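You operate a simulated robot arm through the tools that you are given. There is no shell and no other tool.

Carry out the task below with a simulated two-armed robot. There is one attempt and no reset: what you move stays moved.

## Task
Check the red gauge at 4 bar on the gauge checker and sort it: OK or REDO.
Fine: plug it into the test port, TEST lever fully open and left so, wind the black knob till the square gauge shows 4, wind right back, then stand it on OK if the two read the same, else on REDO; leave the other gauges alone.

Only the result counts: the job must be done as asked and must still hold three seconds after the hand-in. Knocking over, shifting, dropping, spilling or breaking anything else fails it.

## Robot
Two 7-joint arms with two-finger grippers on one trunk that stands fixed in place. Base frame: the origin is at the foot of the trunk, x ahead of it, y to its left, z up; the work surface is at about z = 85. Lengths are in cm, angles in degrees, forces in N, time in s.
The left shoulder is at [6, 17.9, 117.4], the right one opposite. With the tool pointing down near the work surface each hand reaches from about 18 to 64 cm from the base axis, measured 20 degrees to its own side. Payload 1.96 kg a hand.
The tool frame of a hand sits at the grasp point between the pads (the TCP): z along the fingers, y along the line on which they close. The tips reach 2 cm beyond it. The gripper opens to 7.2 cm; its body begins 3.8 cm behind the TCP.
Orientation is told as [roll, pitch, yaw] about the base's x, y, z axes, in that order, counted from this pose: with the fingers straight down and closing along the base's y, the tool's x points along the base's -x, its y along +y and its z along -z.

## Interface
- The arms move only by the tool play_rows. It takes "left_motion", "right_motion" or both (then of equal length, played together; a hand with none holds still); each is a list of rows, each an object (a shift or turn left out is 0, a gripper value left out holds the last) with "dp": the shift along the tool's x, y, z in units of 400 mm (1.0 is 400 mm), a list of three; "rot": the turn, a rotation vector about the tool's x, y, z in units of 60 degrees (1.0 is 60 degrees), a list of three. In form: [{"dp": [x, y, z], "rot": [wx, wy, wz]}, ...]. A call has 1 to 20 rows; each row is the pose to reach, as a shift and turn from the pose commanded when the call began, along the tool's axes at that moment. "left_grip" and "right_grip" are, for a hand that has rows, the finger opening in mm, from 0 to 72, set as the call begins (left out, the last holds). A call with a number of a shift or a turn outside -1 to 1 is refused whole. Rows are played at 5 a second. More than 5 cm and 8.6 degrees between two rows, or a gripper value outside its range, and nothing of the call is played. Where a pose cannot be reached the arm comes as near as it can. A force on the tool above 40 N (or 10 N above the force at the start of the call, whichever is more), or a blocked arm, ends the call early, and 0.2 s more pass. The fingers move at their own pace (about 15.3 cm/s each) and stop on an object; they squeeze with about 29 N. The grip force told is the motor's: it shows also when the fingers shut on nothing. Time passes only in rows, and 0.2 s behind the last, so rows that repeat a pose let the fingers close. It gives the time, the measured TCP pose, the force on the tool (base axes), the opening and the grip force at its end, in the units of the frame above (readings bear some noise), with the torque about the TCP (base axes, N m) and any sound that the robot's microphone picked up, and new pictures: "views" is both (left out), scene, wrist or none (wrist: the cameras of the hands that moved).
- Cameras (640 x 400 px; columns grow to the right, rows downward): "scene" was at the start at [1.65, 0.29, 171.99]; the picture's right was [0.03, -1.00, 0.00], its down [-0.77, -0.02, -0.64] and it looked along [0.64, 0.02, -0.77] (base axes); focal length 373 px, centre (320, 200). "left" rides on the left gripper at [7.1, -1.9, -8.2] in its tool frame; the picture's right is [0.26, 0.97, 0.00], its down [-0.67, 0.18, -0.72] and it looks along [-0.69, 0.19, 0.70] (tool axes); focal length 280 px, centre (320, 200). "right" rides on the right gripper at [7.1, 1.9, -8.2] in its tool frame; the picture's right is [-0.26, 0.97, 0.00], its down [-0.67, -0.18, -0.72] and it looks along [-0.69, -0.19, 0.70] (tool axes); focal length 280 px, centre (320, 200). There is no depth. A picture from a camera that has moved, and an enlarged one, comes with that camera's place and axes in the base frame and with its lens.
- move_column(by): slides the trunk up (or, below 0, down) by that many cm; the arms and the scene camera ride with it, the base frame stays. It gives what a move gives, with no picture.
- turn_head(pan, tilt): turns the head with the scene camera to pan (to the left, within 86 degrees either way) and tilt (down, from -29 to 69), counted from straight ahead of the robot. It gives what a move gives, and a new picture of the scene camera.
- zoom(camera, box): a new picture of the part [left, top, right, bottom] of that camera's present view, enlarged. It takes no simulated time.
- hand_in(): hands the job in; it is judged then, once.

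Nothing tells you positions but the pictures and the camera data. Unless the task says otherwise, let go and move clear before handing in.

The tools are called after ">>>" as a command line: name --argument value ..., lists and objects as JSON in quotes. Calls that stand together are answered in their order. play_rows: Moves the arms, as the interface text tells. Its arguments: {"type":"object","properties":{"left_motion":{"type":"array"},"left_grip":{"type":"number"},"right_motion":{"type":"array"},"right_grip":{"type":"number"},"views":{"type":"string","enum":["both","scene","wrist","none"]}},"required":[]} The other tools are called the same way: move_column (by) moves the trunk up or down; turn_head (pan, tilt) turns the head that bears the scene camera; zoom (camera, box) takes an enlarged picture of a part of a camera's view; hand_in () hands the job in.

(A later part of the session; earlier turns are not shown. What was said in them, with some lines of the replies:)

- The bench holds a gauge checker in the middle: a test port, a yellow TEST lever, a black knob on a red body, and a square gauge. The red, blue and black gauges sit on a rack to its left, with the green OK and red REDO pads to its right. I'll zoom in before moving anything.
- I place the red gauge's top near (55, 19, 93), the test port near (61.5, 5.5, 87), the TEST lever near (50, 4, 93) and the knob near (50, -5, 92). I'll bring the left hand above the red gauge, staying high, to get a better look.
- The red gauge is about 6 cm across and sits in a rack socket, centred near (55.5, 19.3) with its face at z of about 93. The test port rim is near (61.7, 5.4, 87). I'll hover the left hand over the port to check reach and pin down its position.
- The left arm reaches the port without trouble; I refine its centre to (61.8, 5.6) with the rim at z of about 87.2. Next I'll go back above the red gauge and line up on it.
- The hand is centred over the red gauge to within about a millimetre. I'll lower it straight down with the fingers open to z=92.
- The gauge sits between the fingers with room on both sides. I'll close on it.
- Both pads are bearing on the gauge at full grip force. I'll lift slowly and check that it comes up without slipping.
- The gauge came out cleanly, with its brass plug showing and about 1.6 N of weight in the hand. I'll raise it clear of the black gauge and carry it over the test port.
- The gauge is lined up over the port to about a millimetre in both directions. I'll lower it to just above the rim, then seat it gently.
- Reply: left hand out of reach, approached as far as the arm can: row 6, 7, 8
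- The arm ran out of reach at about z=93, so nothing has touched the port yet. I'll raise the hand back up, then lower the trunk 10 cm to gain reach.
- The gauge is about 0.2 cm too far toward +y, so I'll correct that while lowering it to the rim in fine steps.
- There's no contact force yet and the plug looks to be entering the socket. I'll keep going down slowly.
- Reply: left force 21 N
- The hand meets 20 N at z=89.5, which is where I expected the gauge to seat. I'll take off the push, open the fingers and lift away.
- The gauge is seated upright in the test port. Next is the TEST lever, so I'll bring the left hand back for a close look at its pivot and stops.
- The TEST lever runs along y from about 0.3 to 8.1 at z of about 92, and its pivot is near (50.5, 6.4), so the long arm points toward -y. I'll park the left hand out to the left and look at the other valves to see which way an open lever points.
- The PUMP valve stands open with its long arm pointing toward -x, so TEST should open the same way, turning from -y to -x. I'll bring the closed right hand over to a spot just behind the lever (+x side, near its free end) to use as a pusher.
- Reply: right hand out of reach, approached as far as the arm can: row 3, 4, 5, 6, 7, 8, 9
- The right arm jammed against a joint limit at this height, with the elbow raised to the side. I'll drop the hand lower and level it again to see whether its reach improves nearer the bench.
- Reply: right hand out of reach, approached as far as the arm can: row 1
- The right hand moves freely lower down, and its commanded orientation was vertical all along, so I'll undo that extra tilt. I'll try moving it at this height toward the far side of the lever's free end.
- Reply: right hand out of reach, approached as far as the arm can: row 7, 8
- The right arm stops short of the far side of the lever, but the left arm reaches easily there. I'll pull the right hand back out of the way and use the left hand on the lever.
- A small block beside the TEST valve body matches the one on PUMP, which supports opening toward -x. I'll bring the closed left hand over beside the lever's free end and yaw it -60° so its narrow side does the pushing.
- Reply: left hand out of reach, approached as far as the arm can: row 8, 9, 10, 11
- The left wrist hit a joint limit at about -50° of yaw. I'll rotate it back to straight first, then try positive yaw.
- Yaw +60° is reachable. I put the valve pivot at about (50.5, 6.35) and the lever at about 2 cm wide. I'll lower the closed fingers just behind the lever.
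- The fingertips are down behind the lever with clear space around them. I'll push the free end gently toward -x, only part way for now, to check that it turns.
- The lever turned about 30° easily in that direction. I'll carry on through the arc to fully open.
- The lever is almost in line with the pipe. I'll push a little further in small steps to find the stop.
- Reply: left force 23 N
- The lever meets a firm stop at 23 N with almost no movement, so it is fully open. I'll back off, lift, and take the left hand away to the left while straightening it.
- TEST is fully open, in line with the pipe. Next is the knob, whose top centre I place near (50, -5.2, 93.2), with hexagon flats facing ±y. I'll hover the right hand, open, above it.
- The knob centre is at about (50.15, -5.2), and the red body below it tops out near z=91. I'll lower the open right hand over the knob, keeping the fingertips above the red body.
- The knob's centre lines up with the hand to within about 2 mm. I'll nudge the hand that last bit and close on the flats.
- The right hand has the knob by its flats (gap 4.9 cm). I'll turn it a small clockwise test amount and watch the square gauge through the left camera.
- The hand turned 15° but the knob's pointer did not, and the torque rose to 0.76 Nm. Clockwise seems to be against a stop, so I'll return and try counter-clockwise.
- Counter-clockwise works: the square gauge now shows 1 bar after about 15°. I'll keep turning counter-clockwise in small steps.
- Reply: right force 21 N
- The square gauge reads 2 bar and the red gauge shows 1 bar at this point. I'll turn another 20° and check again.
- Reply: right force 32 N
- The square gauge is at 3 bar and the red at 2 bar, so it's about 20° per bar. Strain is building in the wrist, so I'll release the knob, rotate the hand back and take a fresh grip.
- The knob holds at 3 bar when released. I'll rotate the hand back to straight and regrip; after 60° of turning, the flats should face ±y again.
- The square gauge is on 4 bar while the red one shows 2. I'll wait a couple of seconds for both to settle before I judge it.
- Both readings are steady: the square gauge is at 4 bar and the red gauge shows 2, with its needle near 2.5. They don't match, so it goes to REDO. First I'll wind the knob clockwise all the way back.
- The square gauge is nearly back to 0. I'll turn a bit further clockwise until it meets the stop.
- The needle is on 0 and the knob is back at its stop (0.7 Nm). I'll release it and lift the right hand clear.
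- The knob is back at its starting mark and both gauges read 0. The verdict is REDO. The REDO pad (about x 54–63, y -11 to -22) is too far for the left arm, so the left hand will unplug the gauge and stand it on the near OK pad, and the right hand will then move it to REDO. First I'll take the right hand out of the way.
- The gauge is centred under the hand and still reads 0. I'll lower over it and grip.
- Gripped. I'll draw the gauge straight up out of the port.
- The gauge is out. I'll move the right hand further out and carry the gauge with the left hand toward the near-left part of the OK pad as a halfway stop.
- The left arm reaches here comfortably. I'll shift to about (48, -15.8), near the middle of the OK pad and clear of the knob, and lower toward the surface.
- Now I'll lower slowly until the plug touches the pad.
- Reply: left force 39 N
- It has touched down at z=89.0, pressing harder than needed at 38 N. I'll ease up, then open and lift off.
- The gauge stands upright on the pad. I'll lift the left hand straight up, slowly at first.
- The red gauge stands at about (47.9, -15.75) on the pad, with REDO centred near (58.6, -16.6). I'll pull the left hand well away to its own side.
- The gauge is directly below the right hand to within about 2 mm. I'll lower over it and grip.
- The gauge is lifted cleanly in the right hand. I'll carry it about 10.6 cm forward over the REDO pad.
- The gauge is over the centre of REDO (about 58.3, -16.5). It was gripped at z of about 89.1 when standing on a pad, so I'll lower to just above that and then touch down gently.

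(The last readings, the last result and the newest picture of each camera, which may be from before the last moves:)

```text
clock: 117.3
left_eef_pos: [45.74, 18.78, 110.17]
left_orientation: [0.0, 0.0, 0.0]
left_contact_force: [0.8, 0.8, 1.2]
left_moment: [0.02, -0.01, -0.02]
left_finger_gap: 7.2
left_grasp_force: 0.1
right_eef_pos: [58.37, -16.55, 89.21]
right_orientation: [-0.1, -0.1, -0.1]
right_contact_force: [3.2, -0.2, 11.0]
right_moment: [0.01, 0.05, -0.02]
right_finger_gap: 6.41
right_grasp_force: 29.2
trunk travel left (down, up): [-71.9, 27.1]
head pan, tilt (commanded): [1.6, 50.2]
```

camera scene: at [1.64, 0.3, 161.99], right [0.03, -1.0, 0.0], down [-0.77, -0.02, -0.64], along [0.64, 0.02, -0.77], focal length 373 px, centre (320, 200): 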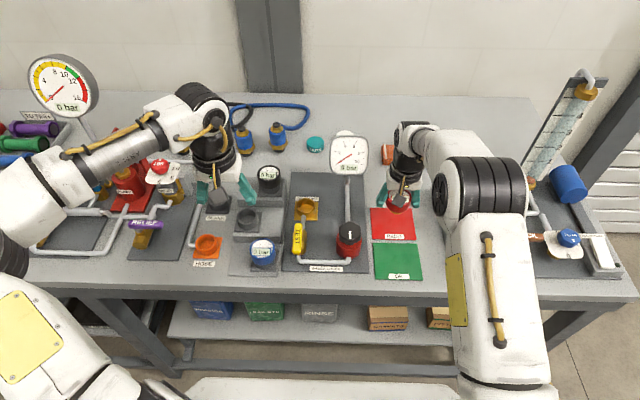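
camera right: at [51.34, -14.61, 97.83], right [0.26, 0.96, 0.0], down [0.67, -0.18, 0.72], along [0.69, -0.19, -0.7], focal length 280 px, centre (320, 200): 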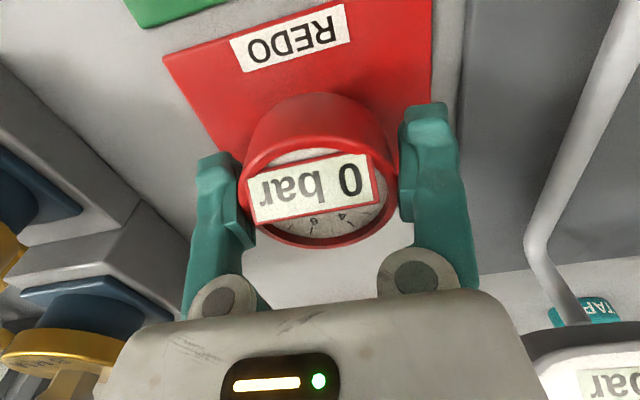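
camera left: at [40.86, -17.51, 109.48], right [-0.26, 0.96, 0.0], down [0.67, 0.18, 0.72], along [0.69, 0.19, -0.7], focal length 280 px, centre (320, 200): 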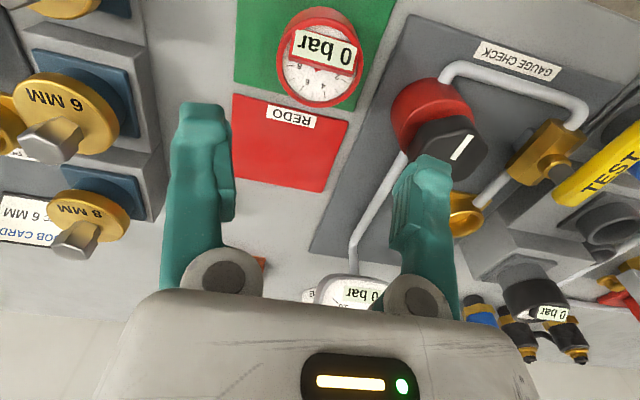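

It has touched down at 11 N. I'll ease off a touch and open the fingers.

>>> play_rows --right_motion '[{"dp": [0, 0, -0.002]}, {"dp": [0, 0, -0.002]}]' --right_grip 40 --views "none"

>>> play_rows --right_motion '[{"dp": [0, 0, 0]}, {"dp": [0, 0, 0]}, {"dp": [0, 0, 0]}]' --right_grip 72 --views "wrist"

```text
clock: 117.9
left_eef_pos: [45.85, 18.75, 110.15]
left_orientation: [0.0, -0.1, 0.0]
left_contact_force: [0.3, 1.1, 0.4]
left_moment: [-0.02, -0.02, 0.01]
left_finger_gap: 7.19
left_grasp_force: 0.0
right_eef_pos: [58.35, -16.48, 89.19]
right_orientation: [0.1, -0.1, -0.2]
right_contact_force: [3.5, 1.3, 11.0]
right_moment: [0.02, -0.07, -0.04]
right_finger_gap: 6.44
right_grasp_force: 29.0
trunk travel left (down, up): [-71.9, 27.1]
head pan, tilt (commanded): [1.6, 50.2]
```

```text
clock: 118.7
left_eef_pos: [45.9, 18.79, 110.14]
left_orientation: [0.0, 0.0, 0.0]
left_contact_force: [0.5, -0.8, -0.4]
left_moment: [0.02, 0.0, 0.01]
left_finger_gap: 7.21
left_grasp_force: 0.0
right_eef_pos: [58.48, -16.7, 89.11]
right_orientation: [0.1, 0.1, -0.2]
right_contact_force: [0.3, 0.4, 0.1]
right_moment: [0.02, -0.01, 0.02]
right_finger_gap: 7.17
right_grasp_force: 0.2
trunk travel left (down, up): [-71.9, 27.1]
head pan, tilt (commanded): [1.6, 50.2]
camera right: at [51.3, -14.65, 97.43], right [0.26, 0.96, 0.0], down [0.67, -0.18, 0.71], along [0.69, -0.19, -0.7], focal length 280 px, centre (320, 200)
```

right: 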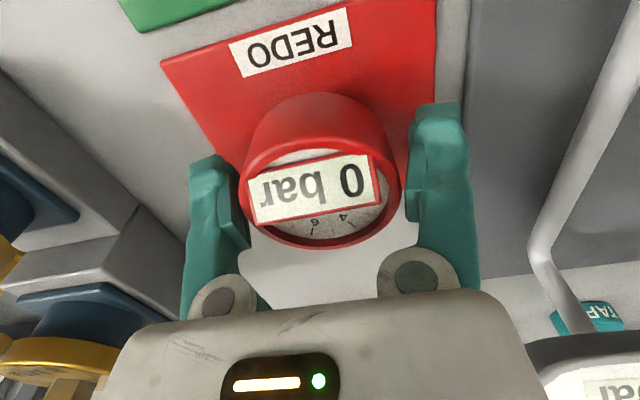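

>>> play_rows --right_motion '[{"dp": [0, 0, -0.01]}, {"dp": [0, 0, -0.03]}, {"dp": [0, 0, -0.06]}, {"dp": [0, 0, -0.1]}, {"dp": [0, 0, -0.15]}, {"dp": [0, 0, -0.2]}, {"dp": [0, 0, -0.24]}, {"dp": [0, 0, -0.24]}]' --right_grip 72 --views "both"

>>> zoom --camera "right" --box '[200, 0, 440, 150]'

>>> zoom --camera "scene" --box '[330, 160, 470, 290]'

```text
clock: 120.5
left_eef_pos: [45.85, 18.66, 110.18]
left_orientation: [0.0, -0.1, -0.1]
left_contact_force: [0.1, 0.5, -0.2]
left_moment: [0.0, 0.03, 0.0]
left_finger_gap: 7.19
left_grasp_force: 0.1
right_eef_pos: [58.5, -16.53, 95.36]
right_orientation: [0.2, -0.4, -0.1]
right_contact_force: [-0.1, 0.7, -0.9]
right_moment: [-0.05, 0.0, 0.02]
right_finger_gap: 7.18
right_grasp_force: 0.0
right hand out of reach, approached as far as the arm can: row 5, 6, 7, 8
trunk travel left (down, up): [-71.9, 27.1]
head pan, tilt (commanded): [1.6, 50.2]
camera scene: at [1.65, 0.28, 161.99], right [0.03, -1.0, 0.0], down [-0.77, -0.02, -0.64], along [0.64, 0.02, -0.77], focal length 373 px, centre (320, 200)
camera right: at [51.35, -14.67, 103.57], right [0.26, 0.96, 0.0], down [0.67, -0.18, 0.72], along [0.7, -0.19, -0.69], focal length 280 px, centre (320, 200)
```

scene: 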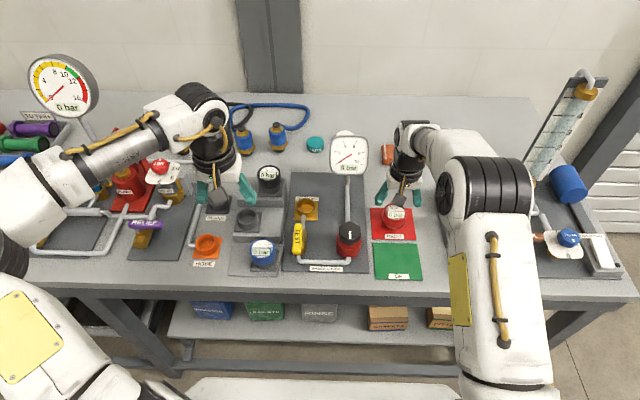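
right: 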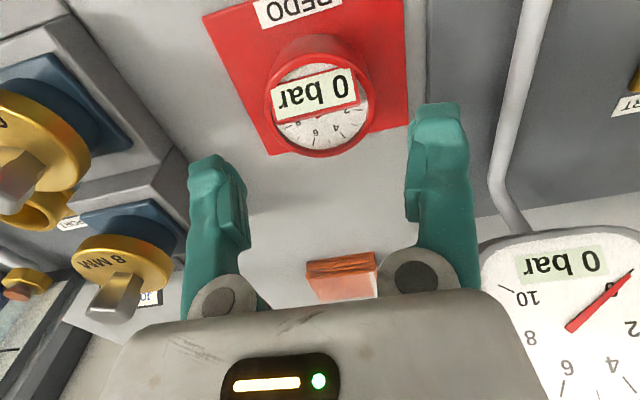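

```text
2.67 times, centred on (320, 75) of right
camera zoom: at [51.35, -14.67, 103.57], right [0.26, 0.96, 0.0], down [0.67, -0.18, 0.72], along [0.7, -0.19, -0.69], focal length 748 px, centre (320, 533)
```

zoom: 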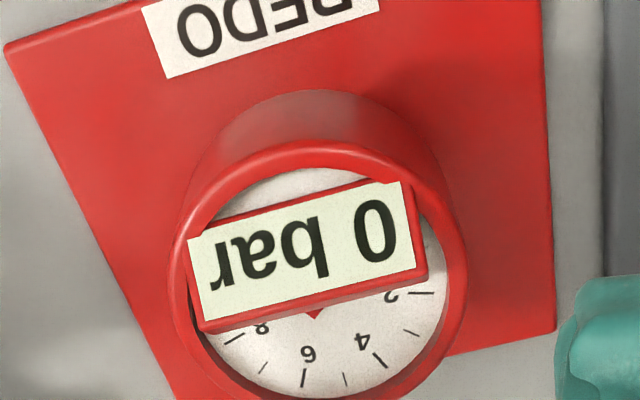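

```text
3.08 times, centred on (400, 225) of scene
camera zoom: at [1.65, 0.28, 161.99], right [0.03, -1.0, 0.0], down [-0.77, -0.02, -0.64], along [0.64, 0.02, -0.77], focal length 1147 px, centre (74, 123)
```

zoom: 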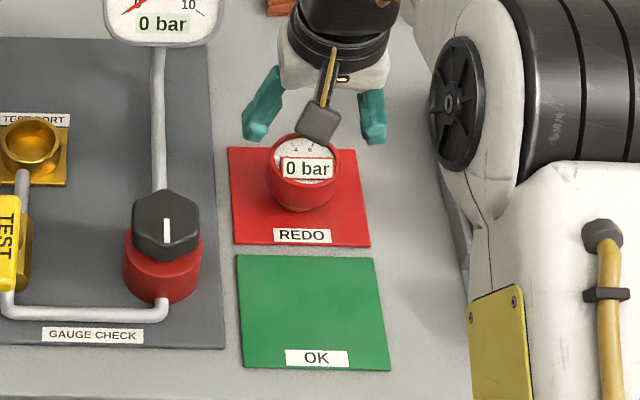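

The red gauge stands upright on REDO. I'll draw the right hand back and up, clear of it, and then check everything once more.

>>> play_rows --right_motion '[{"dp": [0.04, 0, -0.01]}, {"dp": [0.08, 0, -0.03]}, {"dp": [0.13, 0, -0.06]}, {"dp": [0.18, -0.02, -0.09]}, {"dp": [0.23, -0.05, -0.12]}, {"dp": [0.28, -0.08, -0.15]}, {"dp": [0.33, -0.11, -0.18]}, {"dp": [0.38, -0.15, -0.2]}, {"dp": [0.43, -0.2, -0.22]}, {"dp": [0.48, -0.25, -0.24]}, {"dp": [0.48, -0.25, -0.24]}]' --right_grip 72 --views "both"

>>> zoom --camera "scene" --box '[200, 130, 440, 290]'

>>> zoom --camera "scene" --box '[360, 180, 430, 290]'

```text
clock: 122.9
left_eef_pos: [45.83, 18.77, 110.04]
left_orientation: [0.0, 0.0, 0.0]
left_contact_force: [0.4, 0.2, -0.2]
left_moment: [0.0, 0.01, 0.0]
left_finger_gap: 7.18
left_grasp_force: 0.1
right_eef_pos: [39.16, -26.44, 104.96]
right_orientation: [0.1, 0.0, -0.1]
right_contact_force: [-0.5, 0.1, -0.1]
right_moment: [0.01, 0.0, 0.0]
right_finger_gap: 7.19
right_grasp_force: 0.1
trunk travel left (down, up): [-71.9, 27.1]
head pan, tilt (commanded): [1.6, 50.2]
camera scene: at [1.73, 0.32, 161.98], right [0.03, -1.0, 0.0], down [-0.77, -0.02, -0.64], along [0.64, 0.02, -0.77], focal length 373 px, centre (320, 200)
camera right: at [32.19, -24.59, 113.14], right [0.26, 0.96, 0.0], down [0.67, -0.18, 0.71], along [0.69, -0.19, -0.7], focal length 280 px, centre (320, 200)
```

scene: 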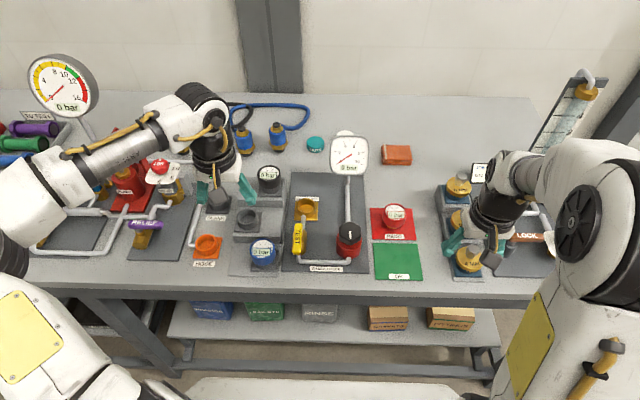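
right: 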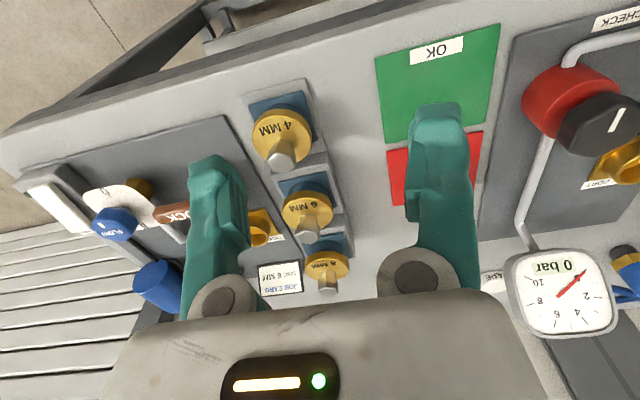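

```text
2.50 times, centred on (320, 210) of scene
camera zoom: at [1.73, 0.32, 161.98], right [0.03, -1.0, 0.0], down [-0.77, -0.02, -0.64], along [0.64, 0.02, -0.77], focal length 932 px, centre (320, 175)
```

zoom: 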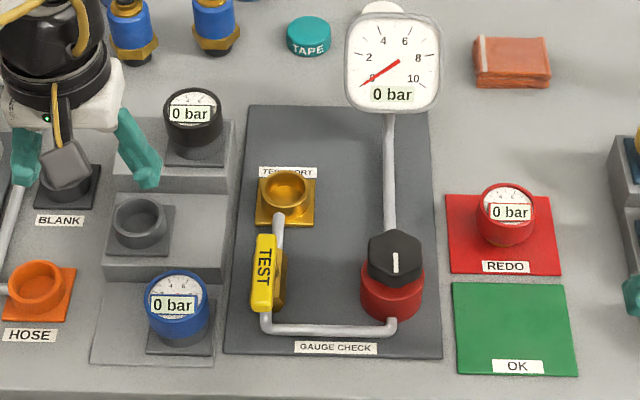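

```text
3.64 times, centred on (395, 235) of scene
camera zoom: at [1.73, 0.32, 161.98], right [0.03, -1.0, 0.0], down [-0.77, -0.02, -0.64], along [0.64, 0.02, -0.77], focal length 1355 px, centre (47, 73)
```

zoom: 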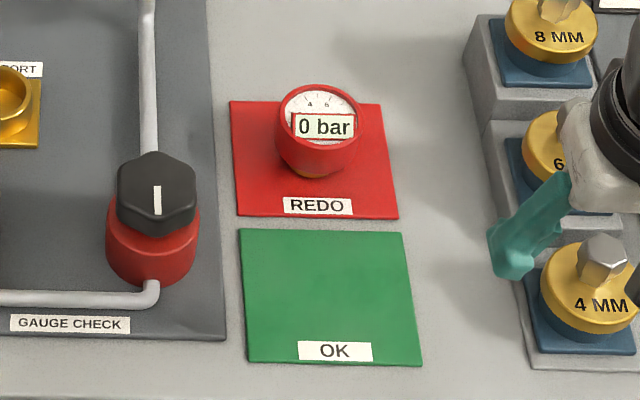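

All is in place: the red gauge (2 bar shown against 4) stands upright on REDO, the TEST lever is fully open and the knob is wound back to 0. The other gauges are undisturbed and both hands are clear, so I'm handing in.

>>> hand_in

```text
The job is handed in.
```

The red gauge failed the check at 4 bar, so I stood it on REDO and handed the job in. No score came back with the hand-in.

- **Reading:** with the square gauge on 4 bar, the red gauge showed 2 bar, its needle near 2.5. I waited about two seconds and neither reading changed.
- **Checker:** the TEST lever is fully open against its stop and left there. The black knob is wound back to its stop, and the square gauge reads 0.
- **Handling:** the left arm could not reach REDO, so I stood the gauge on the OK pad for a moment. The right hand then moved it to REDO, where it stands upright.
- **Other gauges:** the black and blue gauges were not touched.
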